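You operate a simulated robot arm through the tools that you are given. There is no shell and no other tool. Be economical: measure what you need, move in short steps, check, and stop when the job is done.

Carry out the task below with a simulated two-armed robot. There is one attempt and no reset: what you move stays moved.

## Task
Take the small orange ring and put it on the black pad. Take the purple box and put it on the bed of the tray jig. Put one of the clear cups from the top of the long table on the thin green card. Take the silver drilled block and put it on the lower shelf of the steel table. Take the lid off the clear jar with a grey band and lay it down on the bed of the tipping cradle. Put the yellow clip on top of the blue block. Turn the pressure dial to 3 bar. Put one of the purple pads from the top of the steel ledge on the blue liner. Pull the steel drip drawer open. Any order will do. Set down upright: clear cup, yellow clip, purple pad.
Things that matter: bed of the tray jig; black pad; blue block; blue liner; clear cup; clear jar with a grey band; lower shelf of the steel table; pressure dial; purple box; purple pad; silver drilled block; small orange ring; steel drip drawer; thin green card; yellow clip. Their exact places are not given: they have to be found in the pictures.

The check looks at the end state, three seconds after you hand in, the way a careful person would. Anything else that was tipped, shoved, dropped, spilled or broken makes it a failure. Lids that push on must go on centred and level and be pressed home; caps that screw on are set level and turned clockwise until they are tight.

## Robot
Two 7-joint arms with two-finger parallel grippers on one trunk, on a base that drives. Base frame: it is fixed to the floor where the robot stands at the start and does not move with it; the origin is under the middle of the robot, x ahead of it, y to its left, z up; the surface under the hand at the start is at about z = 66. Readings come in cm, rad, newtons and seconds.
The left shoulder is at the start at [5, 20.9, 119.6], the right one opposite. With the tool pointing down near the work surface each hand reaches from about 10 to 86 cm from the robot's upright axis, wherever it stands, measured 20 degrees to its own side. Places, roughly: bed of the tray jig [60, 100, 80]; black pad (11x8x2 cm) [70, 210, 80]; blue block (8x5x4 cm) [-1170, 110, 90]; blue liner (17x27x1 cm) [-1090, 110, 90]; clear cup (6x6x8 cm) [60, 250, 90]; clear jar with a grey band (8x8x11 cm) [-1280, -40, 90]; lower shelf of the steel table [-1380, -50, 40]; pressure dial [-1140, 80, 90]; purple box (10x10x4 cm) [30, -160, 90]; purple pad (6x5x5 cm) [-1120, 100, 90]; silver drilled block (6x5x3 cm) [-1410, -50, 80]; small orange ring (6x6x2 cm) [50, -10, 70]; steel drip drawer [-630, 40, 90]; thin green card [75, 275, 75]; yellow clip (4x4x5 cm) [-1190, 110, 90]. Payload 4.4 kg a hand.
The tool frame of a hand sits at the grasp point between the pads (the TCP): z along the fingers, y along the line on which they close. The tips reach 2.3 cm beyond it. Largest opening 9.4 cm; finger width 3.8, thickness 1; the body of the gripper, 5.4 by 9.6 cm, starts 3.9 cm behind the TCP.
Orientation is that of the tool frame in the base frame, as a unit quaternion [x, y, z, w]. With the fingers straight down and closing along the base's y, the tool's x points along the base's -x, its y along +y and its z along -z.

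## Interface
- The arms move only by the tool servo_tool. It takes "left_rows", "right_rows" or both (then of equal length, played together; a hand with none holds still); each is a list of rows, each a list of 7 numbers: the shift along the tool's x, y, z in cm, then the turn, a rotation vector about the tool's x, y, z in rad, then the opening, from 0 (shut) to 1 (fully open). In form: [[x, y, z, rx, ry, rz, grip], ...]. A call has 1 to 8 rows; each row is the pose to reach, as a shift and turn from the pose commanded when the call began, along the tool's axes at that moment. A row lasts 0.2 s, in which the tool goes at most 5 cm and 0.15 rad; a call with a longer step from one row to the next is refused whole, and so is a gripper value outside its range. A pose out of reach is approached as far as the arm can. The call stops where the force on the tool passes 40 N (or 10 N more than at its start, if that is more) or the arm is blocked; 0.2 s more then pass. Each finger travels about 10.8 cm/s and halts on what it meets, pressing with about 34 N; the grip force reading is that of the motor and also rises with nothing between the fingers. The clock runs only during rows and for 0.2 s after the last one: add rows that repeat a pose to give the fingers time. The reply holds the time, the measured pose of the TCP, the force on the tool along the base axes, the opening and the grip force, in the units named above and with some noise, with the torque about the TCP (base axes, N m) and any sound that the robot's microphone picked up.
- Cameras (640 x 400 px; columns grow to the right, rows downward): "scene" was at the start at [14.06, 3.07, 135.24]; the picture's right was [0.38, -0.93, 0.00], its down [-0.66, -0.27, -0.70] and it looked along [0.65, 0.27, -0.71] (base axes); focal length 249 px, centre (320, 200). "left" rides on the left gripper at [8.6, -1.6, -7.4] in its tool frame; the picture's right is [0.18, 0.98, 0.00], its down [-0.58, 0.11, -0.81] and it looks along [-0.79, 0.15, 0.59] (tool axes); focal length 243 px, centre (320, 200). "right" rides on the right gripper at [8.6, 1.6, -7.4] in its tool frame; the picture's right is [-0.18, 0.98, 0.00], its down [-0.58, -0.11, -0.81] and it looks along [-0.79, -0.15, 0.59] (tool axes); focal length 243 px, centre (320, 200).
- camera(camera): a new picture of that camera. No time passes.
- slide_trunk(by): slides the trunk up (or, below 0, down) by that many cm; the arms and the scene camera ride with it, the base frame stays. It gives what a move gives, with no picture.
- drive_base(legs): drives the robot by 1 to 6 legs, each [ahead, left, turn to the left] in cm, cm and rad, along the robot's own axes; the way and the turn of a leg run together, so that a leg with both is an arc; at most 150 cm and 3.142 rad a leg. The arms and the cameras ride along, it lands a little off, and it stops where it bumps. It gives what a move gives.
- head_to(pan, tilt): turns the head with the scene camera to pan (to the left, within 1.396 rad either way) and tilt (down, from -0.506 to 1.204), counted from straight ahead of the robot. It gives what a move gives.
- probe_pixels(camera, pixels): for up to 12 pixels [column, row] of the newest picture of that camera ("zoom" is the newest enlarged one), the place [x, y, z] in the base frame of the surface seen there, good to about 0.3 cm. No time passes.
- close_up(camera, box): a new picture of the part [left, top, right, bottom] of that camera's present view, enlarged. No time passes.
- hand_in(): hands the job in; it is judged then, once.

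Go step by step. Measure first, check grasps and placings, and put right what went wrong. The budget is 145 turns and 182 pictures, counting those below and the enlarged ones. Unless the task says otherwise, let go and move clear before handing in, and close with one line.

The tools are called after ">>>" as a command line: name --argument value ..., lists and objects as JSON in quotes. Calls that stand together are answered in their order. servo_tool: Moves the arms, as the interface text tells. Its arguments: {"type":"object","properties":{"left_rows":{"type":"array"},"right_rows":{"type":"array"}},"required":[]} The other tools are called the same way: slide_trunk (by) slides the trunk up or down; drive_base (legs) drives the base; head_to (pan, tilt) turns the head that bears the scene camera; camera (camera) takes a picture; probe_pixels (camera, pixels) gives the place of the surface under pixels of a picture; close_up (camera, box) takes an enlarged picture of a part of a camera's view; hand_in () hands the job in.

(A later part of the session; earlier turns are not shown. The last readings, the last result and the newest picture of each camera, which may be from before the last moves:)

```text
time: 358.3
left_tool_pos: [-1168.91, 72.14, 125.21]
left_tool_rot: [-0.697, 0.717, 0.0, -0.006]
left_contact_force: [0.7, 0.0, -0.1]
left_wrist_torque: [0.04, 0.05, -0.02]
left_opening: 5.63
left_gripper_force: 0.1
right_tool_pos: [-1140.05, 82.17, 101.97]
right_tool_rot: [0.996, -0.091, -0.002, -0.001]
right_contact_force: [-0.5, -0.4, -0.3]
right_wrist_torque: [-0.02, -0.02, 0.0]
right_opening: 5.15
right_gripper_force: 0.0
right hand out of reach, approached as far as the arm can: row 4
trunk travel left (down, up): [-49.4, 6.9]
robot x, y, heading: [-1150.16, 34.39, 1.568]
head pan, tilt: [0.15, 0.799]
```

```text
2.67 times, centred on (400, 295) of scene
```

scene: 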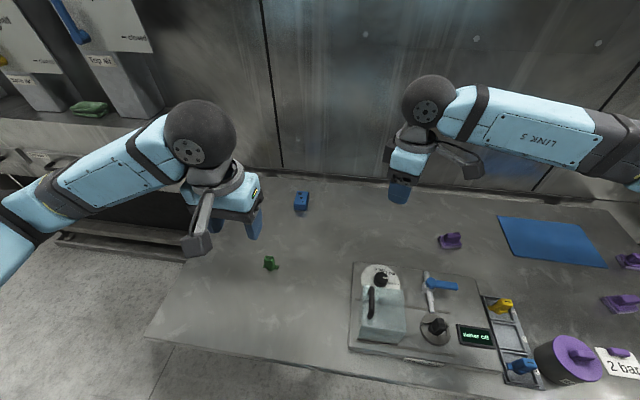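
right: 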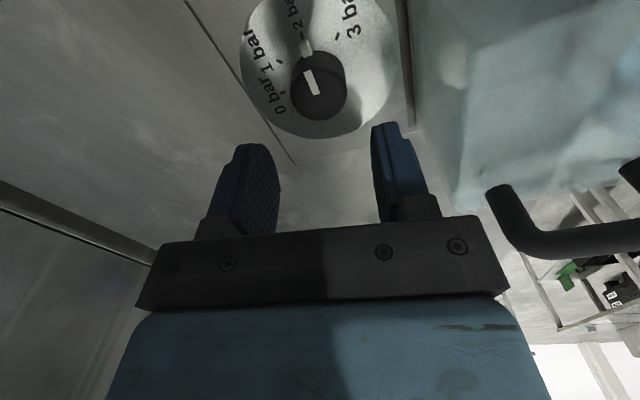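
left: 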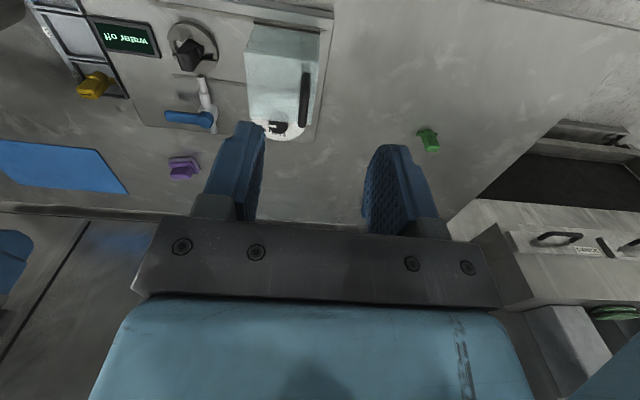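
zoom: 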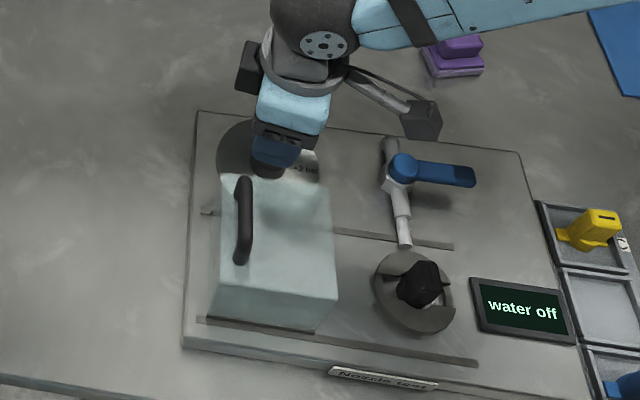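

Aligned over the knob. I descend to z≈96.3, close, and twist clockwise by 0.4 rad as a first step.

>>> servo_tool --right_rows '[[0, 0, 3, 0, 0, 0, 0.55], [0, 0, 5.6, 0, 0, 0, 0.55], [0, 0, 5.6, 0, 0, 0, 0.2], [0, 0, 5.6, 0, 0, 0, 0], [0, 0, 5.6, 0, 0, 0, 0]]'

>>> servo_tool --right_rows '[[0, 0, 0, 0, 0, 0.1, 0], [0, 0, 0, 0, 0, 0.2, 0], [0, 0, 0, 0, 0, 0.3, 0], [0, 0, 0, 0, 0, 0.4, 0], [0, 0, 0, 0, 0, 0.4, 0]]'

>>> camera --camera "right"

```text
time: 359.5
left_tool_pos: [-1168.93, 72.45, 125.18]
left_tool_rot: [-0.696, 0.718, 0.0, -0.006]
left_contact_force: [-0.8, -0.1, -0.3]
left_wrist_torque: [0.0, 0.0, -0.01]
left_opening: 5.64
left_gripper_force: 0.1
right_tool_pos: [-1139.98, 82.24, 96.5]
right_tool_rot: [0.996, -0.092, -0.003, -0.001]
right_contact_force: [8.1, 24.7, 14.3]
right_wrist_torque: [0.76, -1.17, 0.07]
right_opening: 3.5
right_gripper_force: 45.1
trunk travel left (down, up): [-49.4, 6.9]
robot x, y, heading: [-1149.78, 34.27, 1.574]
head pan, tilt: [0.15, 0.799]
```

```text
time: 360.7
left_tool_pos: [-1168.88, 72.49, 125.0]
left_tool_rot: [-0.697, 0.717, 0.0, -0.006]
left_contact_force: [0.0, 0.3, -0.1]
left_wrist_torque: [-0.02, 0.01, 0.01]
left_opening: 5.64
left_gripper_force: 0.0
right_tool_pos: [-1140.03, 82.39, 96.5]
right_tool_rot: [0.957, -0.288, -0.003, 0.0]
right_contact_force: [10.0, 29.5, 13.7]
right_wrist_torque: [1.46, 0.63, 0.07]
right_opening: 3.49
right_gripper_force: 45.0
trunk travel left (down, up): [-49.4, 6.9]
robot x, y, heading: [-1150.1, 34.01, 1.566]
head pan, tilt: [0.15, 0.799]
```

```text
74 pictures are left
```

right: 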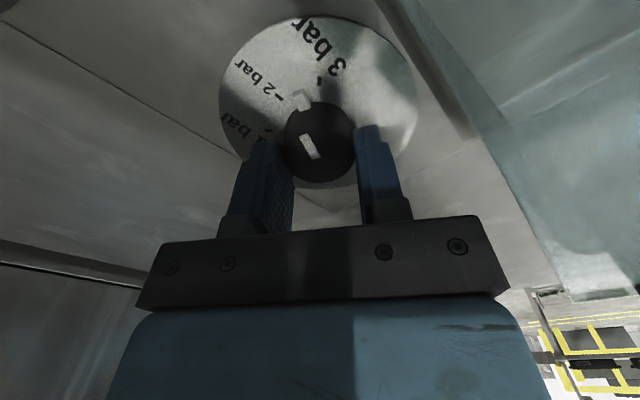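

The knob turned; the tab stands between 2 and 3. I probe its angle, then regrip and finish.

>>> probe_pixels --camera "right" --pixels '[[280, 98], [320, 82], [303, 97], [306, 138], [313, 155], [320, 175]]'

>>> servo_tool --right_rows '[[0, 0, 0, 0, 0, 0, 0.55], [0, 0, 0, 0, 0, 0, 0.55], [0, 0, 0, 0, 0, -0.14, 0.55], [0, 0, 0, 0, 0, -0.28, 0.55], [0, 0, 0, 0, 0, -0.4, 0.55], [0, 0, 0, 0, 0, -0.4, 0.0], [0, 0, 0, 0, 0, -0.4, 0.0], [0, 0, 0, 0, 0, -0.4, 0.0]]'

>>> camera --camera "right"

```text
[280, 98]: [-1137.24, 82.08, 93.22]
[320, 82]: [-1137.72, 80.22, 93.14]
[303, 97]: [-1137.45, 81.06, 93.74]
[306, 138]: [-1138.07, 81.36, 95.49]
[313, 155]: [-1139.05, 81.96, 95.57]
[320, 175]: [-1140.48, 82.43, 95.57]
```

```text
time: 362.5
left_tool_pos: [-1168.93, 72.27, 125.24]
left_tool_rot: [-0.697, 0.717, 0.001, -0.006]
left_contact_force: [0.1, -0.1, 0.0]
left_wrist_torque: [0.01, -0.04, 0.0]
left_opening: 5.64
left_gripper_force: 0.2
right_tool_pos: [-1139.97, 82.11, 96.69]
right_tool_rot: [0.996, -0.091, -0.003, 0.001]
right_contact_force: [0.1, 7.0, 15.4]
right_wrist_torque: [-0.13, -0.15, 0.05]
right_opening: 3.54
right_gripper_force: 45.2
trunk travel left (down, up): [-49.4, 6.9]
robot x, y, heading: [-1149.93, 34.37, 1.571]
head pan, tilt: [0.15, 0.799]
```

```text
73 pictures are left
```

right: 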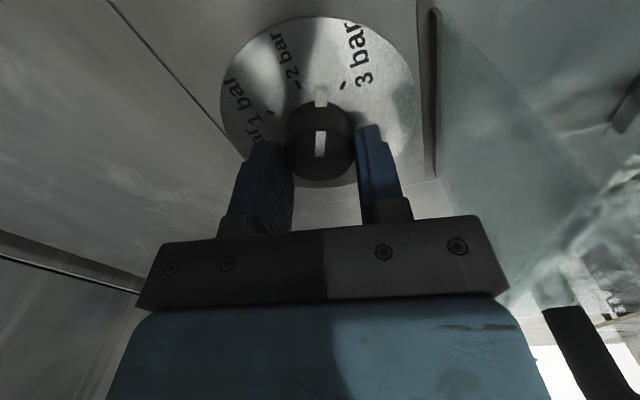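

Now at about -23.5°; the 3‑bar tick is at about -41.5°. I twist 0.32 rad more and check.

>>> servo_tool --right_rows '[[0, 0, 0, 0, 0, 0.1, 0], [0, 0, 0, 0, 0, 0.2, 0], [0, 0, 0, 0, 0, 0.32, 0], [0, 0, 0, 0, 0, 0.32, 0]]'

>>> camera --camera "right"

>>> probe_pixels --camera "right" --pixels '[[306, 138], [313, 155], [320, 175]]'

```text
time: 363.5
left_tool_pos: [-1168.8, 72.25, 125.11]
left_tool_rot: [-0.697, 0.717, 0.001, -0.007]
left_contact_force: [-0.2, -0.1, -0.1]
left_wrist_torque: [0.0, -0.03, 0.0]
left_opening: 5.64
left_gripper_force: 0.2
right_tool_pos: [-1139.94, 82.29, 96.7]
right_tool_rot: [0.968, -0.25, -0.003, 0.0]
right_contact_force: [9.0, 21.5, 26.9]
right_wrist_torque: [0.48, -0.32, 0.06]
right_opening: 3.51
right_gripper_force: 44.7
trunk travel left (down, up): [-49.4, 6.9]
robot x, y, heading: [-1149.86, 34.01, 1.568]
head pan, tilt: [0.15, 0.799]
```

```text
72 pictures are left
```

right: 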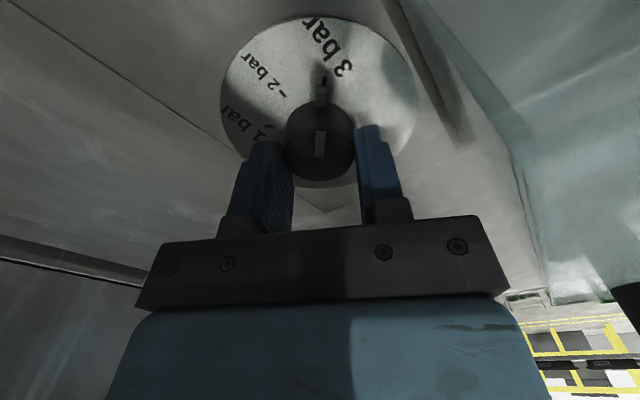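

```text
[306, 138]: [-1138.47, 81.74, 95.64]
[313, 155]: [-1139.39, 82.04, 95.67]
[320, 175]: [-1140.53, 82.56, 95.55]
```

Tab and 3‑bar tick line up. I release, lift off, and check the dial.

>>> servo_tool --right_rows '[[0, 0, 0, 0, 0, 0, 0.55], [0, 0, 0, 0, 0, 0, 0.55], [0, 0, -3, 0, 0, 0, 0.55], [0, 0, -7, 0, 0, 0, 0.55], [0, 0, -12, 0, 0, 0, 0.55], [0, 0, -17, 0, 0, 0, 0.55], [0, 0, -22, 0, 0, 0, 0.55]]'

>>> close_up --camera "right" --box '[180, 0, 420, 160]'

>>> camera --camera "scene"

```text
time: 365.1
left_tool_pos: [-1168.95, 72.21, 125.26]
left_tool_rot: [-0.697, 0.717, 0.001, -0.005]
left_contact_force: [-0.7, -1.0, -0.1]
left_wrist_torque: [0.0, 0.01, 0.0]
left_opening: 5.63
left_gripper_force: 0.1
right_tool_pos: [-1139.59, 81.91, 118.51]
right_tool_rot: [0.969, -0.248, -0.002, 0.001]
right_contact_force: [-0.5, 0.5, 1.0]
right_wrist_torque: [0.0, 0.03, 0.01]
right_opening: 5.17
right_gripper_force: 0.2
trunk travel left (down, up): [-49.4, 6.9]
robot x, y, heading: [-1149.75, 34.0, 1.572]
head pan, tilt: [0.15, 0.799]
```

```text
2.50 times, centred on (300, 80) of right
```

zoom: 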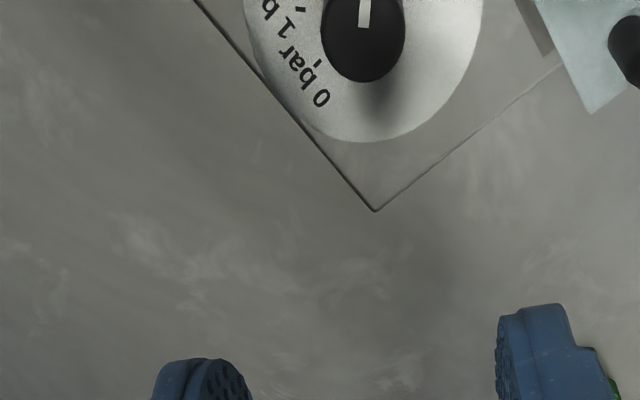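

```text
70 pictures are left
```

scene: 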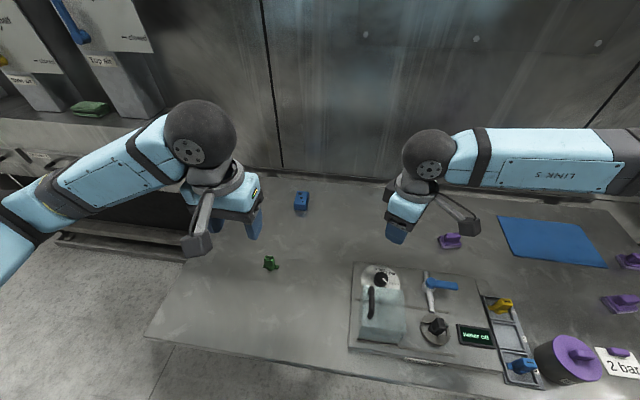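

>>> close_up --camera "scene" --box '[355, 255, 415, 305]'

>>> close_up --camera "scene" --box '[420, 200, 620, 290]'

>>> probe_pixels --camera "scene" --pixels '[[450, 237], [450, 246], [441, 243], [459, 243], [500, 218], [580, 222], [606, 267], [513, 254], [550, 240], [444, 236], [456, 236]]'

```text
8.00 times, centred on (385, 280) of scene
```

zoom: 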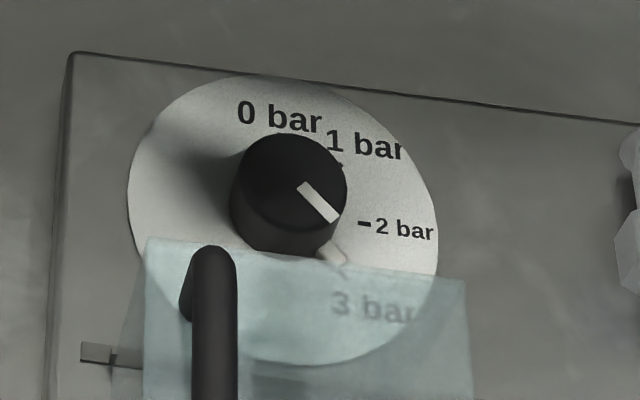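

```text
3.20 times, centred on (520, 245) of scene
```

zoom: 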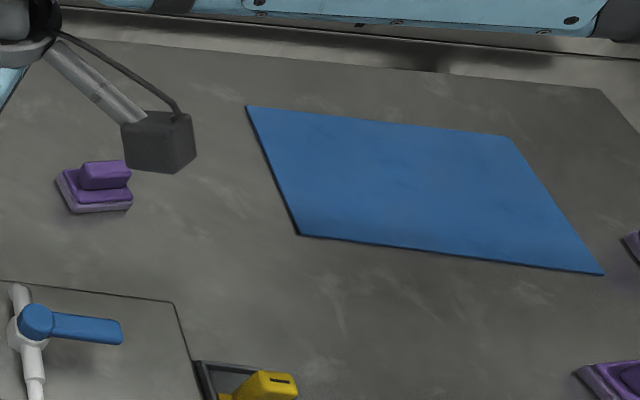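

```text
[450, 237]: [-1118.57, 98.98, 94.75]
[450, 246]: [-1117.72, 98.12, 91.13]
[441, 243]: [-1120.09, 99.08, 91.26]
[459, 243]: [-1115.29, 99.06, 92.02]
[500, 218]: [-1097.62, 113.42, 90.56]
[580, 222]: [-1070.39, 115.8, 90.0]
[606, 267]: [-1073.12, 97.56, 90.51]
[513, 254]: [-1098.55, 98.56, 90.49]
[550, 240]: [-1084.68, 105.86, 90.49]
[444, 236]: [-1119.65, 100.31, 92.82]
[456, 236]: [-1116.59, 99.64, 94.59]
```

The pointer is on 3 bar. Next the purple pad at (-1117.7,99.7): I drive right 22 cm and turn the right wrist square (closing along x) above it.

>>> drive_base --legs '[[0, -22, 0]]'

>>> servo_tool --right_rows '[[0, 0, 0, 0, 0, 0.15, 0.55], [0, 0, 0, 0, 0, 0.3, 0.55], [0, 0, 0, 0, 0, 0.45, 0.55], [0, 0, 0, 0, 0, 0.6, 0.55], [0, 0, 0, 0, 0, 0.75, 0.55], [0, 0, 0, 0, 0, 0.9, 0.55], [0, 0, 0, 0, 0, 1.05, 0.55], [0, 0, 0, 0, 0, 1.07, 0.55]]'

>>> camera --camera "right"

>>> probe_pixels --camera "right" --pixels '[[320, 100], [320, 60], [300, 80], [340, 80]]'

```text
time: 367.6
left_tool_pos: [-1147.38, 72.2, 125.22]
left_tool_rot: [-0.695, 0.719, 0.001, -0.005]
left_contact_force: [-1.0, 1.0, 0.2]
left_wrist_torque: [0.0, 0.04, 0.02]
left_opening: 5.65
left_gripper_force: 0.0
right_tool_pos: [-1118.11, 81.95, 118.49]
right_tool_rot: [0.968, -0.25, -0.002, 0.001]
right_contact_force: [-0.1, -0.2, -0.2]
right_wrist_torque: [0.01, 0.0, 0.0]
right_opening: 5.21
right_gripper_force: 0.0
trunk travel left (down, up): [-49.4, 6.9]
robot x, y, heading: [-1128.54, 33.92, 1.565]
head pan, tilt: [0.15, 0.799]
```

```text
time: 369.4
left_tool_pos: [-1147.35, 72.19, 125.22]
left_tool_rot: [-0.696, 0.718, 0.001, -0.005]
left_contact_force: [0.2, 0.5, 0.0]
left_wrist_torque: [0.01, 0.0, 0.01]
left_opening: 5.65
left_gripper_force: 0.1
right_tool_pos: [-1118.16, 81.86, 118.37]
right_tool_rot: [-0.705, 0.709, 0.001, -0.001]
right_contact_force: [-0.3, -0.1, -0.3]
right_wrist_torque: [-0.02, 0.01, -0.01]
right_opening: 5.15
right_gripper_force: 0.1
trunk travel left (down, up): [-49.4, 6.9]
robot x, y, heading: [-1128.92, 34.29, 1.569]
head pan, tilt: [0.15, 0.799]
```

```text
67 pictures are left
```

right: 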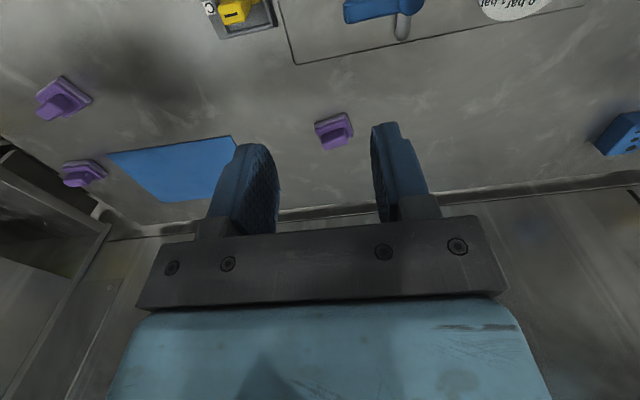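

```text
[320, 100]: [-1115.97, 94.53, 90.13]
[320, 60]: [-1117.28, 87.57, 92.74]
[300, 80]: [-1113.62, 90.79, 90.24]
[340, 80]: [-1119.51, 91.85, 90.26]
```

>>> close_up --camera "right" --box '[290, 95, 370, 165]'

>>> probe_pixels --camera "zoom" --pixels '[[200, 170], [465, 140], [260, 310], [510, 270], [290, 220], [440, 190], [300, 290], [470, 255], [380, 240], [330, 150]]'

```text
5.71 times, centred on (330, 130) of right
```

zoom: 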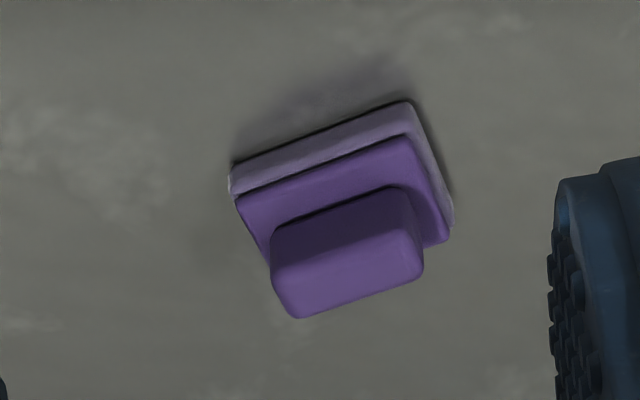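

```text
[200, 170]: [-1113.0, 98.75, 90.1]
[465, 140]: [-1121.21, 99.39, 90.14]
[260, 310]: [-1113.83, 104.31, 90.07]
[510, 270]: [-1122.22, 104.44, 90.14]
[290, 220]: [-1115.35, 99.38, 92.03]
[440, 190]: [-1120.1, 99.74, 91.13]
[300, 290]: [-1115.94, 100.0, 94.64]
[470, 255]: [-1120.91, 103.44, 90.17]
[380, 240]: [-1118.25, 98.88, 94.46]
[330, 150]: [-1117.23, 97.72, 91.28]
```

>>> probe_pixels --camera "zoom" --pixels '[[278, 266], [405, 236], [418, 272], [300, 312], [240, 200], [405, 143], [345, 270], [440, 238], [262, 250]]'

```text
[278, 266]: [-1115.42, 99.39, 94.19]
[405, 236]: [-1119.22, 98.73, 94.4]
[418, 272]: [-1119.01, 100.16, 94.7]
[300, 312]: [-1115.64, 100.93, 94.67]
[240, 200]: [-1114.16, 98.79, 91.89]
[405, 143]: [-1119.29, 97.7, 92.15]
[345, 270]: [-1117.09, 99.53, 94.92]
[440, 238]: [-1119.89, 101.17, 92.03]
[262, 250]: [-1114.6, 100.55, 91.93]
```

Handle centre (-1117.3,99.8), long axis turned 11° ccw, top z 94.8, base top 92.1. I move over it and descend part way.

>>> servo_tool --right_rows '[[-4.5, -0.2, 0, 0, 0, -0.1, 0.6], [-9, -0.4, 0, 0, 0, -0.19, 0.6], [-13.5, -0.6, 0, 0, 0, -0.19, 0.6], [-17.9, -0.9, 0, 0, 0, -0.19, 0.6], [-17.9, -0.9, 5, 0, 0, -0.19, 0.6], [-17.9, -0.9, 10, 0, 0, -0.19, 0.6], [-17.9, -0.9, 15, 0, 0, -0.19, 0.6], [-17.9, -0.9, 18, 0, 0, -0.19, 0.6]]'

>>> camera --camera "right"

```text
time: 371.2
left_tool_pos: [-1147.34, 72.25, 125.27]
left_tool_rot: [-0.695, 0.719, 0.0, -0.005]
left_contact_force: [0.2, 0.6, 0.4]
left_wrist_torque: [0.01, 0.02, 0.02]
left_opening: 5.64
left_gripper_force: 0.0
right_tool_pos: [-1117.39, 99.64, 100.36]
right_tool_rot: [0.77, -0.638, -0.002, 0.002]
right_contact_force: [0.8, 0.5, 0.4]
right_wrist_torque: [0.0, -0.02, -0.06]
right_opening: 5.61
right_gripper_force: 0.0
trunk travel left (down, up): [-49.4, 6.9]
robot x, y, heading: [-1128.97, 33.78, 1.565]
head pan, tilt: [0.15, 0.799]
```

```text
65 pictures are left
```

right: 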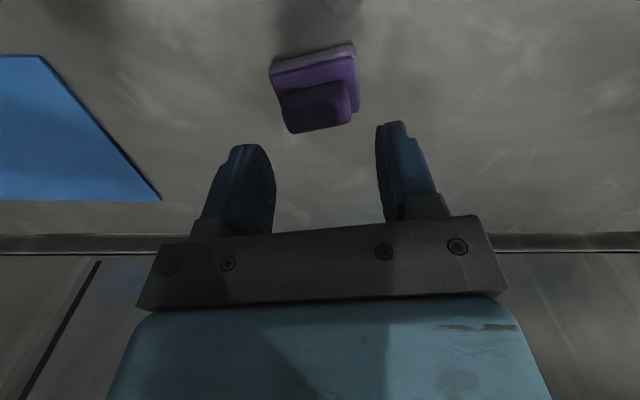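

>>> servo_tool --right_rows '[[0, 0, 3, 0, 0, 0, 0.6], [0, 0, 5.4, 0, 0, 0, 0.6], [0, 0, 5.4, 0, 0, 0, 0.3], [0, 0, 5.4, 0, 0, 0, 0], [0, 0, 5.4, 0, 0, 0, 0], [0, 0, 5.4, 0, 0, 0, 0]]'

>>> servo_tool --right_rows '[[0, 0, -0.5, 0, 0, 0, 0], [0, 0, -1.5, 0, 0, 0, 0], [0, 0, -3, 0, 0, 0, 0], [0, 0, -6, 0, 0, 0, 0], [0, 0, -10, 0, 0, 0, 0]]'

>>> camera --camera "right"

```text
time: 372.6
left_tool_pos: [-1147.25, 72.25, 125.14]
left_tool_rot: [-0.696, 0.718, 0.002, -0.006]
left_contact_force: [0.0, 0.0, 0.3]
left_wrist_torque: [0.01, 0.01, -0.03]
left_opening: 5.65
left_gripper_force: 0.1
right_tool_pos: [-1117.36, 99.71, 94.97]
right_tool_rot: [0.769, -0.639, -0.002, 0.002]
right_contact_force: [0.6, 0.0, -0.2]
right_wrist_torque: [-0.04, 0.04, 0.0]
right_opening: 4.32
right_gripper_force: 34.2
trunk travel left (down, up): [-49.4, 6.9]
robot x, y, heading: [-1128.35, 34.55, 1.562]
head pan, tilt: [0.15, 0.799]
```

```text
time: 373.8
left_tool_pos: [-1147.28, 72.16, 125.14]
left_tool_rot: [-0.695, 0.719, 0.001, -0.006]
left_contact_force: [-1.1, -0.3, -0.2]
left_wrist_torque: [0.0, -0.01, 0.01]
left_opening: 5.64
left_gripper_force: 0.1
right_tool_pos: [-1117.15, 99.39, 105.14]
right_tool_rot: [0.77, -0.638, -0.002, 0.002]
right_contact_force: [0.5, 0.1, -0.8]
right_wrist_torque: [-0.03, -0.02, 0.02]
right_opening: 4.34
right_gripper_force: 34.2
trunk travel left (down, up): [-49.4, 6.9]
robot x, y, heading: [-1128.45, 34.02, 1.565]
head pan, tilt: [0.15, 0.799]
```

```text
64 pictures are left
```

right: 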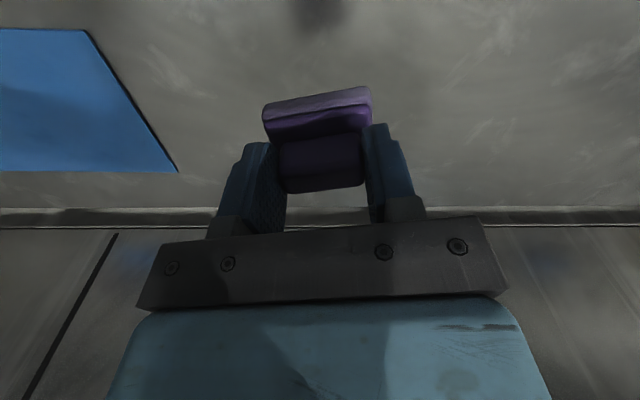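

The pad is held level. I drive right 30 cm and bring it over the liner's middle.

>>> drive_base --legs '[[0, -31, 0]]'

>>> camera --camera "right"

>>> probe_pixels --camera "right" --pixels '[[320, 20], [200, 60], [420, 60], [450, 100], [150, 100], [310, 60]]'

```text
time: 377.1
left_tool_pos: [-1117.46, 72.01, 125.21]
left_tool_rot: [-0.699, 0.715, 0.0, -0.005]
left_contact_force: [-0.3, 0.1, -0.6]
left_wrist_torque: [-0.01, 0.0, 0.03]
left_opening: 5.65
left_gripper_force: 0.1
right_tool_pos: [-1087.37, 99.65, 105.04]
right_tool_rot: [0.773, -0.635, -0.001, 0.002]
right_contact_force: [0.0, 0.7, -0.6]
right_wrist_torque: [-0.03, -0.01, -0.01]
right_opening: 4.32
right_gripper_force: 33.9
trunk travel left (down, up): [-49.4, 6.9]
robot x, y, heading: [-1098.28, 33.85, 1.577]
head pan, tilt: [0.15, 0.799]
```

```text
63 pictures are left
```

right: 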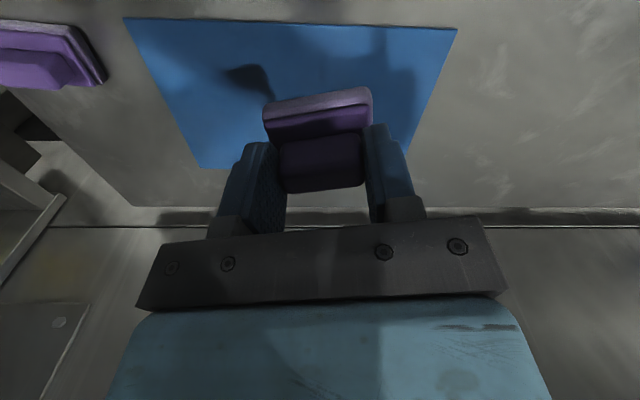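

```text
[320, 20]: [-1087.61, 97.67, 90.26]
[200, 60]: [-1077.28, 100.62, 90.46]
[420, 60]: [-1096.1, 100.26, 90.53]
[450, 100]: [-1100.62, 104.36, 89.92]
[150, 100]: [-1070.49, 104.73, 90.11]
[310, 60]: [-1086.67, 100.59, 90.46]
```

>>> servo_tool --right_rows '[[-2.8, -1.3, 0, 0, 0, 0, 0], [-5.5, -2.5, 1, 0, 0, 0, 0], [-5.5, -2.5, 5, 0, 0, 0, 0], [-5.5, -2.5, 8, 0, 0, 0, 0], [-5.5, -2.5, 9.5, 0, 0, 0, 0], [-5.5, -2.5, 9.5, 0, 0, 0, 0]]'

>>> camera --camera "right"

```text
time: 378.4
left_tool_pos: [-1117.43, 72.04, 125.16]
left_tool_rot: [-0.699, 0.715, 0.0, -0.006]
left_contact_force: [-0.6, 0.9, 0.4]
left_wrist_torque: [0.02, 0.0, 0.01]
left_opening: 5.62
left_gripper_force: 0.0
right_tool_pos: [-1086.19, 105.45, 95.71]
right_tool_rot: [0.773, -0.634, -0.002, 0.002]
right_contact_force: [0.6, 0.6, 0.0]
right_wrist_torque: [0.0, 0.02, -0.02]
right_opening: 4.31
right_gripper_force: 33.9
trunk travel left (down, up): [-49.4, 6.9]
robot x, y, heading: [-1098.41, 34.07, 1.574]
head pan, tilt: [0.15, 0.799]
```

```text
62 pictures are left
```

right: 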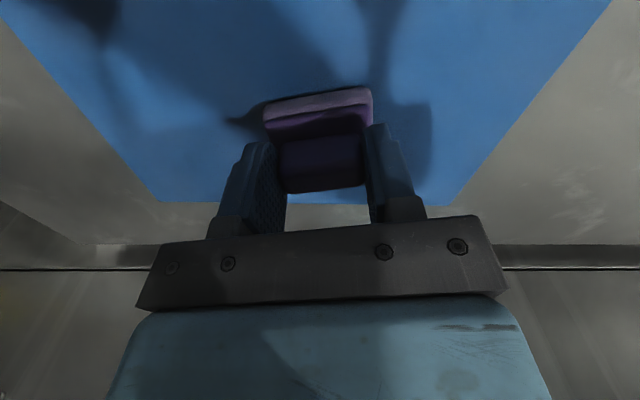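

>>> servo_tool --right_rows '[[0, 0, 0.2, 0, 0, 0, 0], [0, 0, 0.35, 0, 0, 0, 0], [0, 0, 0.35, 0, 0, 0, 0.6], [0, 0, 0.35, 0, 0, 0, 0.6], [0, 0, -3, 0, 0, 0, 0.6], [0, 0, -7, 0, 0, 0, 0.6], [0, 0, -12, 0, 0, 0, 0.6], [0, 0, -17, 0, 0, 0, 0.6]]'

>>> camera --camera "right"

>>> servo_tool --right_rows '[[4, 0, -3, 0, 0, 0, 0.6], [8, 0, -6, 0, 0, 0, 0.6], [12, 0, -8, 0, 0, 0, 0.6], [16, 0, -9, 0, 0, 0.1, 0.6], [20, 0, -9, 0, 0, 0.19, 0.6]]'

```text
time: 380.2
left_tool_pos: [-1117.37, 71.83, 125.15]
left_tool_rot: [-0.699, 0.715, 0.001, -0.005]
left_contact_force: [0.4, -0.1, 0.0]
left_wrist_torque: [0.02, 0.0, 0.02]
left_opening: 5.64
left_gripper_force: 0.0
right_tool_pos: [-1086.18, 105.79, 112.49]
right_tool_rot: [0.773, -0.635, -0.001, 0.002]
right_contact_force: [0.0, 0.1, -0.4]
right_wrist_torque: [0.01, 0.02, 0.0]
right_opening: 5.64
right_gripper_force: 0.0
trunk travel left (down, up): [-49.4, 6.9]
robot x, y, heading: [-1098.11, 34.03, 1.574]
head pan, tilt: [0.15, 0.799]
```

```text
61 pictures are left
```

right: 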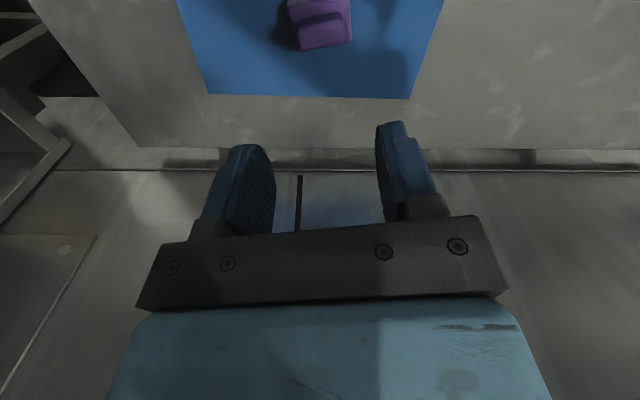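

```text
time: 381.4
left_tool_pos: [-1117.33, 72.03, 125.18]
left_tool_rot: [-0.699, 0.715, 0.001, -0.006]
left_contact_force: [-0.5, 0.0, -0.8]
left_wrist_torque: [0.02, 0.0, 0.01]
left_opening: 5.67
left_gripper_force: 0.1
right_tool_pos: [-1082.03, 85.84, 121.5]
right_tool_rot: [0.708, -0.706, -0.002, 0.001]
right_contact_force: [0.3, 1.0, 0.6]
right_wrist_torque: [-0.02, -0.02, -0.02]
right_opening: 5.64
right_gripper_force: 0.1
trunk travel left (down, up): [-49.4, 6.9]
robot x, y, heading: [-1098.21, 33.89, 1.581]
head pan, tilt: [0.15, 0.799]
```

The pad stands on the liner. Now the clip: I drive left 62 cm and measure clip, block and the cabinet at the left.

>>> drive_base --legs '[[0, 62, -0.008]]'

>>> head_to --pan 0.45 --tilt 0.65

>>> camera --camera "scene"

```text
time: 387.3
left_tool_pos: [-1177.59, 73.0, 125.18]
left_tool_rot: [-0.69, 0.724, 0.0, -0.006]
left_contact_force: [0.1, -0.3, 0.6]
left_wrist_torque: [0.03, -0.01, 0.0]
left_opening: 5.65
left_gripper_force: 0.1
right_tool_pos: [-1141.8, 85.95, 121.44]
right_tool_rot: [-0.699, 0.715, 0.001, -0.002]
right_contact_force: [-0.1, 0.3, 0.1]
right_wrist_torque: [0.01, 0.0, -0.01]
right_opening: 5.67
right_gripper_force: 0.0
trunk travel left (down, up): [-49.4, 6.9]
robot x, y, heading: [-1159.29, 34.84, 1.548]
head pan, tilt: [0.15, 0.799]
```

```text
time: 388.1
left_tool_pos: [-1177.57, 73.1, 125.17]
left_tool_rot: [-0.69, 0.724, 0.0, -0.006]
left_contact_force: [0.1, -0.3, -0.2]
left_wrist_torque: [0.01, 0.0, 0.0]
left_opening: 5.61
left_gripper_force: 0.0
right_tool_pos: [-1141.93, 85.98, 121.58]
right_tool_rot: [-0.699, 0.715, 0.001, -0.002]
right_contact_force: [-0.7, -0.2, 0.4]
right_wrist_torque: [-0.01, 0.0, 0.0]
right_opening: 5.63
right_gripper_force: 0.0
trunk travel left (down, up): [-49.4, 6.9]
robot x, y, heading: [-1159.44, 34.78, 1.555]
head pan, tilt: [0.45, 0.649]
```

```text
60 pictures are left
```

scene: 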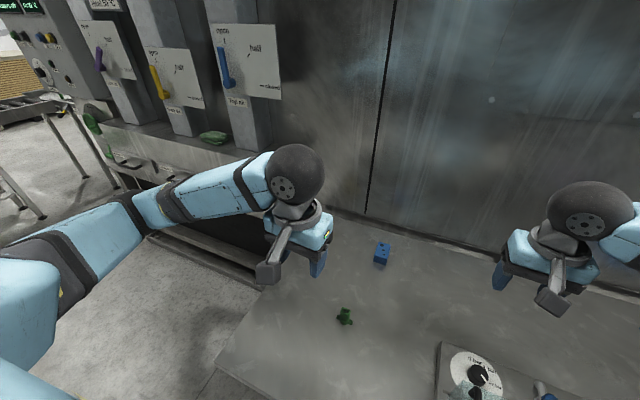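

>>> servo_tool --left_rows '[[0, -5, 0, 0, 0, 0, 0.6], [0, -10, 0, 0, 0, 0, 0.6], [0, -15, 0, 0, 0, 0, 0.6], [0, -18, 0, 0, 0, 0, 0.6]]'

>>> camera --camera "scene"

>>> close_up --camera "scene" --box '[230, 180, 430, 300]'

>>> probe_pixels --camera "scene" --pixels '[[240, 120], [160, 155], [245, 165], [120, 250], [382, 253], [150, 200]]'

```text
time: 389.1
left_tool_pos: [-1159.38, 72.08, 124.82]
left_tool_rot: [-0.69, 0.724, 0.002, -0.006]
left_contact_force: [0.5, 0.4, 0.6]
left_wrist_torque: [0.0, 0.04, -0.01]
left_opening: 5.63
left_gripper_force: 0.1
right_tool_pos: [-1141.77, 85.86, 121.37]
right_tool_rot: [-0.699, 0.715, 0.002, -0.003]
right_contact_force: [0.6, 0.4, 0.0]
right_wrist_torque: [0.04, -0.03, 0.0]
right_opening: 5.61
right_gripper_force: 0.0
trunk travel left (down, up): [-49.4, 6.9]
robot x, y, heading: [-1159.45, 34.85, 1.555]
head pan, tilt: [0.45, 0.649]
```

```text
59 pictures are left
```

scene: 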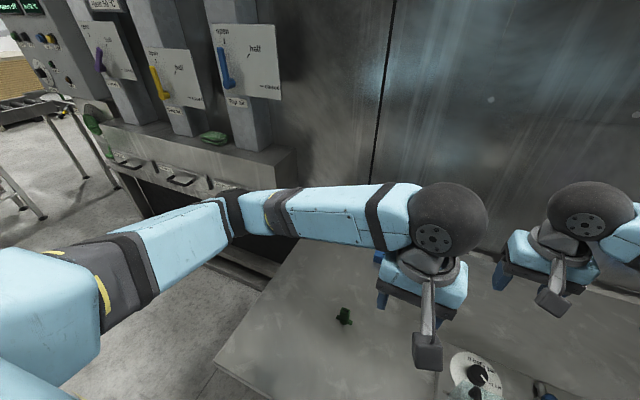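

```text
3.20 times, centred on (330, 240) of scene
```

zoom: 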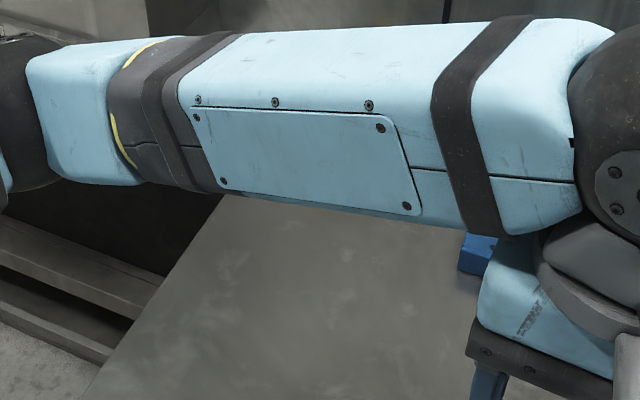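

```text
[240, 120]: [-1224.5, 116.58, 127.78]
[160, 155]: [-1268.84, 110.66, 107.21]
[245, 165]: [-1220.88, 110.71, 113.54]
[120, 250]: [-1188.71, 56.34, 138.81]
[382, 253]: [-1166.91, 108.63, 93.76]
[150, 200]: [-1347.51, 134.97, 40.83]
```

The forearm hides the clip; I'll use the left wrist camera: move the left hand toward (-1190,92).

>>> servo_tool --left_rows '[[-2, 4, 0, 0, 0, 0, 0.8], [-4, 8, 1, 0, 0, 0, 0.8], [-6, 12, 2, 0, 0, 0, 0.8], [-8, 16, 3, 0, 0, 0, 0.8], [-10, 20, 4, 0, 0, 0, 0.8], [-12, 24, 5, 0, 0, 0, 0.8], [-14, 28, 6, 0, 0, 0, 0.8], [-16, 30, 7, 0, 0, 0, 0.8]]'

>>> camera --camera "left"

```text
time: 390.9
left_tool_pos: [-1188.92, 89.46, 118.17]
left_tool_rot: [-0.689, 0.725, 0.001, -0.006]
left_contact_force: [0.1, 0.5, -0.1]
left_wrist_torque: [-0.01, 0.03, -0.01]
left_opening: 7.53
left_gripper_force: 0.1
right_tool_pos: [-1141.86, 85.92, 121.42]
right_tool_rot: [-0.699, 0.715, 0.001, -0.004]
right_contact_force: [-0.6, -0.1, -0.5]
right_wrist_torque: [-0.03, 0.0, -0.01]
right_opening: 5.66
right_gripper_force: 0.1
trunk travel left (down, up): [-49.4, 6.9]
robot x, y, heading: [-1159.5, 34.72, 1.546]
head pan, tilt: [0.45, 0.649]
```

```text
57 pictures are left
```

left: 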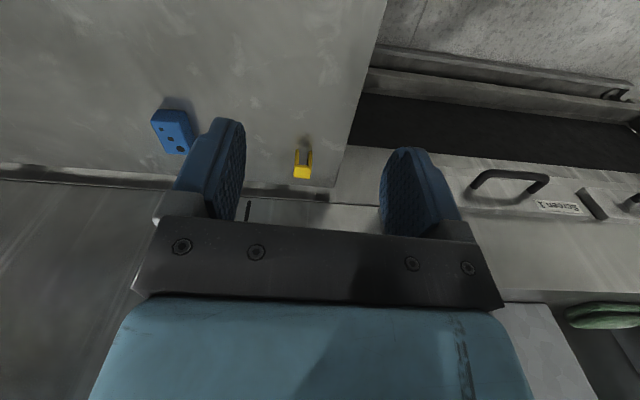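

>>> close_up --camera "left" --box '[280, 130, 330, 190]'

>>> probe_pixels --camera "zoom" --pixels '[[250, 270], [370, 275], [245, 330], [350, 340], [310, 300], [265, 220], [390, 215], [300, 210], [255, 180], [380, 160]]'

>>> close_up --camera "left" --box '[140, 95, 210, 165]'

>>> probe_pixels --camera "zoom" --pixels '[[230, 210], [400, 110], [480, 270], [260, 390], [360, 240], [200, 320], [150, 210], [330, 200]]'

```text
6.67 times, centred on (305, 160) of left
```

zoom: 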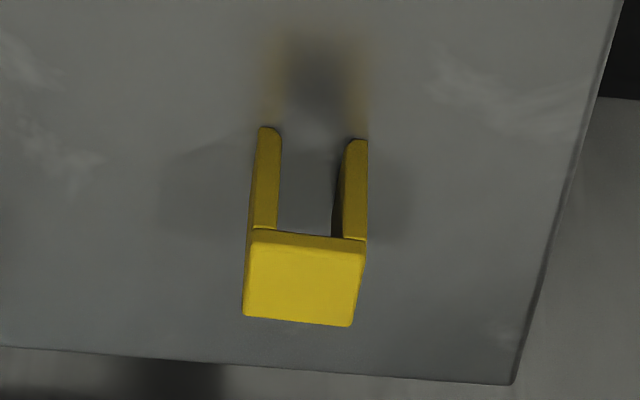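

```text
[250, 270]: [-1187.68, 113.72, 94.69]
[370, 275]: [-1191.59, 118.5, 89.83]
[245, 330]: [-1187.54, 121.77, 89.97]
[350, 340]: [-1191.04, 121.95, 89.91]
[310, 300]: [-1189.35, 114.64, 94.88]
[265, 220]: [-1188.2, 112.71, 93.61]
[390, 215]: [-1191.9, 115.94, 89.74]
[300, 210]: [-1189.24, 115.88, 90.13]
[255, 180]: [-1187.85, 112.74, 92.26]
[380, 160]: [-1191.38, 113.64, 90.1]
```

```text
5.71 times, centred on (175, 130) of left
```

zoom: 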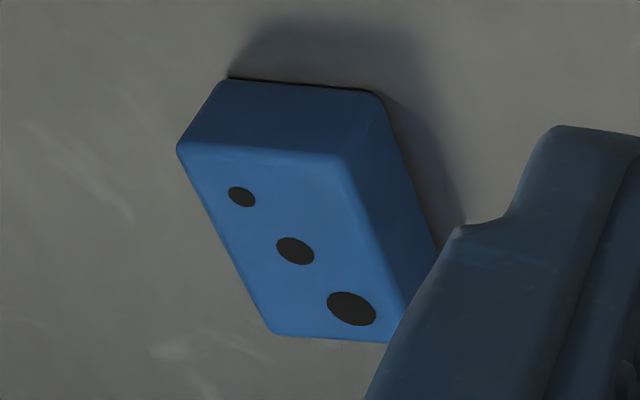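

```text
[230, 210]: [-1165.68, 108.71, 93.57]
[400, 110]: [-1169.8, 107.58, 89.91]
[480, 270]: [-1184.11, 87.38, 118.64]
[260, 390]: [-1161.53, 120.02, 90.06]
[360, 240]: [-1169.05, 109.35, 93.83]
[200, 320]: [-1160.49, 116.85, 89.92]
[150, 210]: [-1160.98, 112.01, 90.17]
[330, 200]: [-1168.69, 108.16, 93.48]
```

>>> probe_pixels --camera "zoom" --pixels '[[184, 156], [340, 162], [398, 300], [275, 328], [295, 250]]'

>>> probe_pixels --camera "left" --pixels '[[295, 176.5], [309, 177.3], [296, 166.5], [311, 168], [303, 172]]'

```text
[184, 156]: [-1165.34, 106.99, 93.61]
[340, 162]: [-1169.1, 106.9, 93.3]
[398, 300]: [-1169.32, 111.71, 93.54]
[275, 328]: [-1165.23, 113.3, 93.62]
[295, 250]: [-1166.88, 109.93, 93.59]
```

```text
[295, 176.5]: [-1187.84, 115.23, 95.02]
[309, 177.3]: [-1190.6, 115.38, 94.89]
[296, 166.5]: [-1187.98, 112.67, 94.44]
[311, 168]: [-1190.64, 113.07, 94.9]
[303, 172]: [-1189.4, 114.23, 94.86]
```

Clip centre (-1189.3,114.1), top z 94.9; block top centre (-1167.25,110.1), z 93.6. I move the left hand over the clip.

>>> servo_tool --left_rows '[[-4.5, 0.3, 0, 0, 0, 0, 0.65], [-9, 0.6, 0, 0, 0, 0, 0.65], [-13.5, 0.9, 0, 0, 0, 0, 0.65], [-18, 1.2, 1, 0, 0, 0, 0.65], [-22, 1.5, 3, 0, 0, 0, 0.65], [-24.5, 1.65, 6, 0, 0, 0, 0.65], [-24.5, 1.65, 10, 0, 0, 0, 0.65], [-24.5, 1.65, 15, 0, 0, 0, 0.65]]'

>>> camera --camera "left"

```text
time: 392.7
left_tool_pos: [-1189.08, 114.05, 102.77]
left_tool_rot: [-0.689, 0.725, 0.001, -0.005]
left_contact_force: [-0.3, 0.1, -0.3]
left_wrist_torque: [-0.03, 0.01, 0.0]
left_opening: 6.11
left_gripper_force: 0.1
right_tool_pos: [-1141.91, 86.06, 121.42]
right_tool_rot: [-0.699, 0.715, 0.002, -0.003]
right_contact_force: [1.2, -0.6, -1.3]
right_wrist_torque: [0.01, -0.05, -0.01]
right_opening: 5.63
right_gripper_force: 0.0
trunk travel left (down, up): [-49.4, 6.9]
robot x, y, heading: [-1159.44, 34.75, 1.551]
head pan, tilt: [0.45, 0.649]
```

```text
54 pictures are left
```

left: 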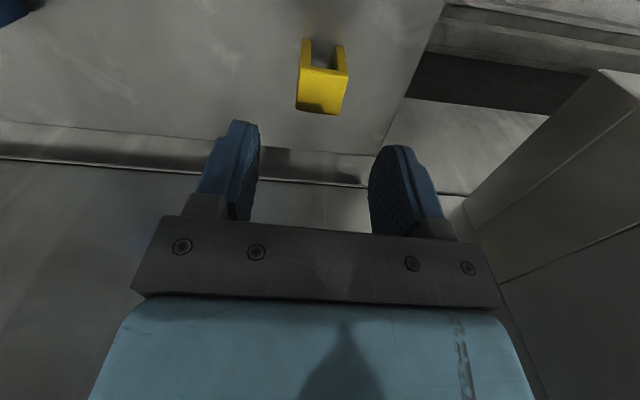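

>>> servo_tool --left_rows '[[0, 0.2, 4, 0, 0, 0, 0.65], [0, 0.2, 7.5, 0, 0, 0, 0.65], [0, 0.2, 9, 0, 0, 0, 0.65], [0, 0.2, 9, 0, 0, 0, 0.4], [0, 0.2, 9, 0, 0, 0, 0.2], [0, 0.2, 9, 0, 0, 0, 0.2], [0, 0.2, 9, 0, 0, 0, 0.2]]'

>>> servo_tool --left_rows '[[0, 0, -0.5, 0, 0, 0, 0], [0, 0, -1.5, 0, 0, 0, 0], [0, 0, -4, 0, 0, 0, 0], [0, 0, -8, 0, 0, 0, 0]]'

>>> camera --camera "left"

```text
time: 394.3
left_tool_pos: [-1189.49, 113.9, 93.98]
left_tool_rot: [-0.69, 0.724, 0.001, -0.005]
left_contact_force: [0.0, -0.4, -0.1]
left_wrist_torque: [0.03, 0.01, -0.03]
left_opening: 3.13
left_gripper_force: 33.5
right_tool_pos: [-1141.88, 85.95, 121.55]
right_tool_rot: [-0.698, 0.716, 0.001, -0.003]
right_contact_force: [0.1, -0.2, -0.1]
right_wrist_torque: [-0.01, -0.02, 0.0]
right_opening: 5.62
right_gripper_force: 0.1
trunk travel left (down, up): [-49.4, 6.9]
robot x, y, heading: [-1159.43, 34.8, 1.551]
head pan, tilt: [0.45, 0.649]
```

```text
time: 395.3
left_tool_pos: [-1189.59, 114.19, 102.05]
left_tool_rot: [-0.69, 0.724, 0.002, -0.005]
left_contact_force: [0.1, -0.6, 0.5]
left_wrist_torque: [-0.02, -0.01, 0.01]
left_opening: 3.11
left_gripper_force: 34.0
right_tool_pos: [-1141.88, 85.8, 121.51]
right_tool_rot: [-0.699, 0.715, 0.001, -0.002]
right_contact_force: [0.1, -0.5, 0.9]
right_wrist_torque: [0.0, -0.02, 0.02]
right_opening: 5.62
right_gripper_force: 0.0
trunk travel left (down, up): [-49.4, 6.9]
robot x, y, heading: [-1159.66, 34.72, 1.548]
head pan, tilt: [0.45, 0.649]
```

```text
53 pictures are left
```

left: 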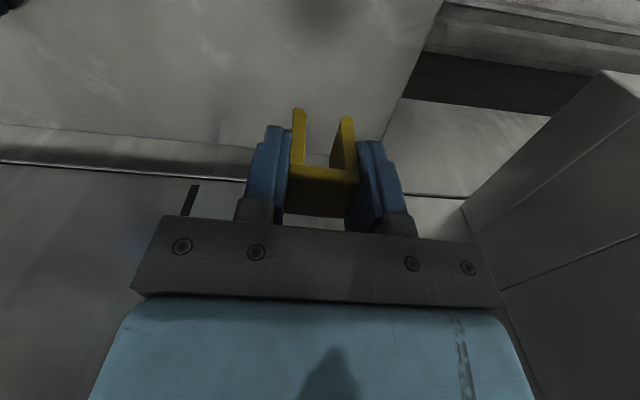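

Clip is held. I carry it over the block.

>>> servo_tool --left_rows '[[0.6, -4.5, -1, 0, 0, 0, 0], [1.2, -9, -1, 0, 0, 0, 0], [1.8, -13.5, -1, 0, 0, 0, 0], [2.4, -18, -1, 0, 0, 0, 0], [3.1, -22.4, -1, 0, 0, 0, 0], [3.1, -22.4, 1, 0, 0, 0, 0], [3.1, -22.4, 2.5, 0, 0, 0, 0]]'

>>> camera --camera "left"

>>> close_up --camera "left" --box '[230, 70, 420, 230]'

```text
time: 396.9
left_tool_pos: [-1167.58, 109.91, 99.32]
left_tool_rot: [-0.689, 0.724, 0.001, -0.005]
left_contact_force: [1.3, -0.7, 0.8]
left_wrist_torque: [0.0, 0.01, -0.02]
left_opening: 3.13
left_gripper_force: 33.7
right_tool_pos: [-1141.78, 86.04, 121.43]
right_tool_rot: [-0.699, 0.715, 0.001, -0.002]
right_contact_force: [0.2, 0.2, 0.3]
right_wrist_torque: [0.03, -0.02, -0.04]
right_opening: 5.64
right_gripper_force: 0.1
trunk travel left (down, up): [-49.4, 6.9]
robot x, y, heading: [-1159.23, 34.67, 1.545]
head pan, tilt: [0.45, 0.649]
```

```text
52 pictures are left
```

left: 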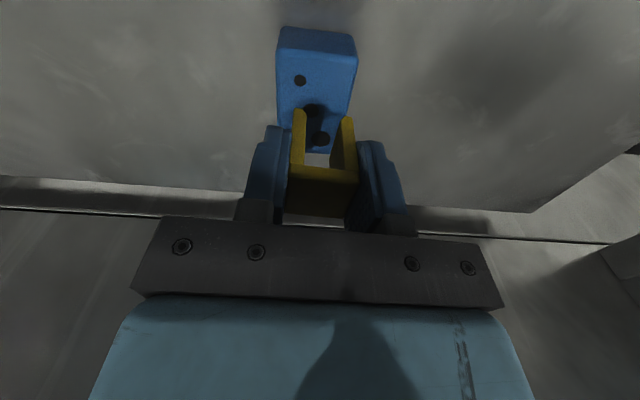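

```text
2.50 times, centred on (325, 150) of left
```

zoom: 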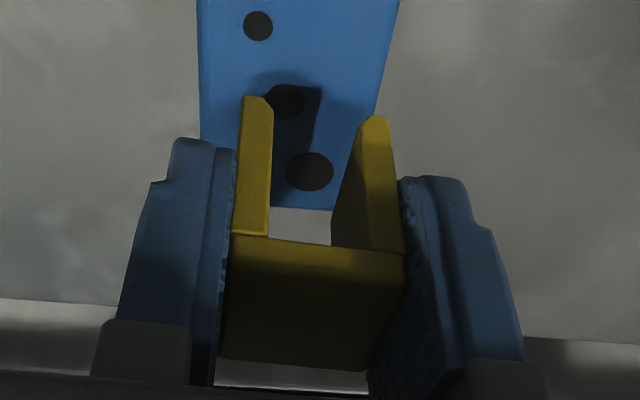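

>>> servo_tool --left_rows '[[0, -0.4, 0.8, 0, 0, 0, 0], [0, -0.4, 1.5, 0, 0, 0, 0], [0, -0.4, 1.5, 0, 0, 0, 0]]'

>>> close_up --camera "left" --box '[230, 20, 420, 230]'

```text
time: 397.7
left_tool_pos: [-1166.86, 109.87, 97.83]
left_tool_rot: [-0.689, 0.724, 0.001, -0.005]
left_contact_force: [-0.4, 0.6, -0.5]
left_wrist_torque: [0.0, 0.03, 0.0]
left_opening: 3.13
left_gripper_force: 34.2
right_tool_pos: [-1141.88, 85.91, 121.52]
right_tool_rot: [-0.699, 0.715, 0.001, -0.002]
right_contact_force: [1.3, -0.6, -0.3]
right_wrist_torque: [0.01, -0.01, -0.01]
right_opening: 5.66
right_gripper_force: 0.1
trunk travel left (down, up): [-49.4, 6.9]
robot x, y, heading: [-1159.66, 34.7, 1.545]
head pan, tilt: [0.45, 0.649]
```

```text
1.90 times, centred on (325, 125) of left
```

zoom: 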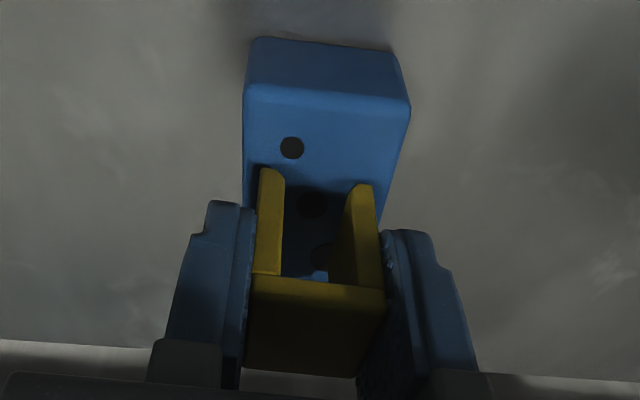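

>>> servo_tool --left_rows '[[0, 0, 0.15, 0, 0, 0, 0], [0, 0, 0.3, 0, 0, 0, 0], [0, 0, 0.3, 0, 0, 0, 0.5], [0, 0, 0.3, 0, 0, 0, 0.5], [0, 0, -3, 0, 0, 0, 0.5], [0, 0, -7, 0, 0, 0, 0.5], [0, 0, -12, 0, 0, 0, 0.5], [0, 0, -17, 0, 0, 0, 0.5]]'

>>> camera --camera "left"

```text
time: 399.5
left_tool_pos: [-1167.02, 109.6, 114.72]
left_tool_rot: [-0.69, 0.724, 0.0, -0.005]
left_contact_force: [-0.3, -0.6, 0.2]
left_wrist_torque: [0.02, -0.02, 0.03]
left_opening: 4.71
left_gripper_force: 0.1
right_tool_pos: [-1141.8, 85.84, 121.6]
right_tool_rot: [-0.7, 0.715, 0.002, -0.002]
right_contact_force: [0.1, 0.0, 0.6]
right_wrist_torque: [0.02, -0.01, 0.01]
right_opening: 5.63
right_gripper_force: 0.1
trunk travel left (down, up): [-49.4, 6.9]
robot x, y, heading: [-1159.42, 34.18, 1.55]
head pan, tilt: [0.45, 0.649]
```

```text
49 pictures are left
```

left: 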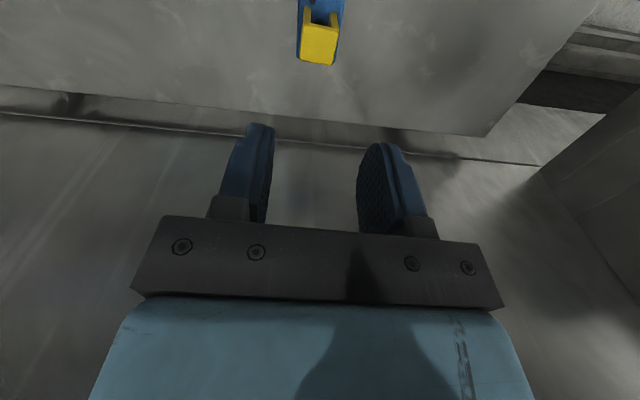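

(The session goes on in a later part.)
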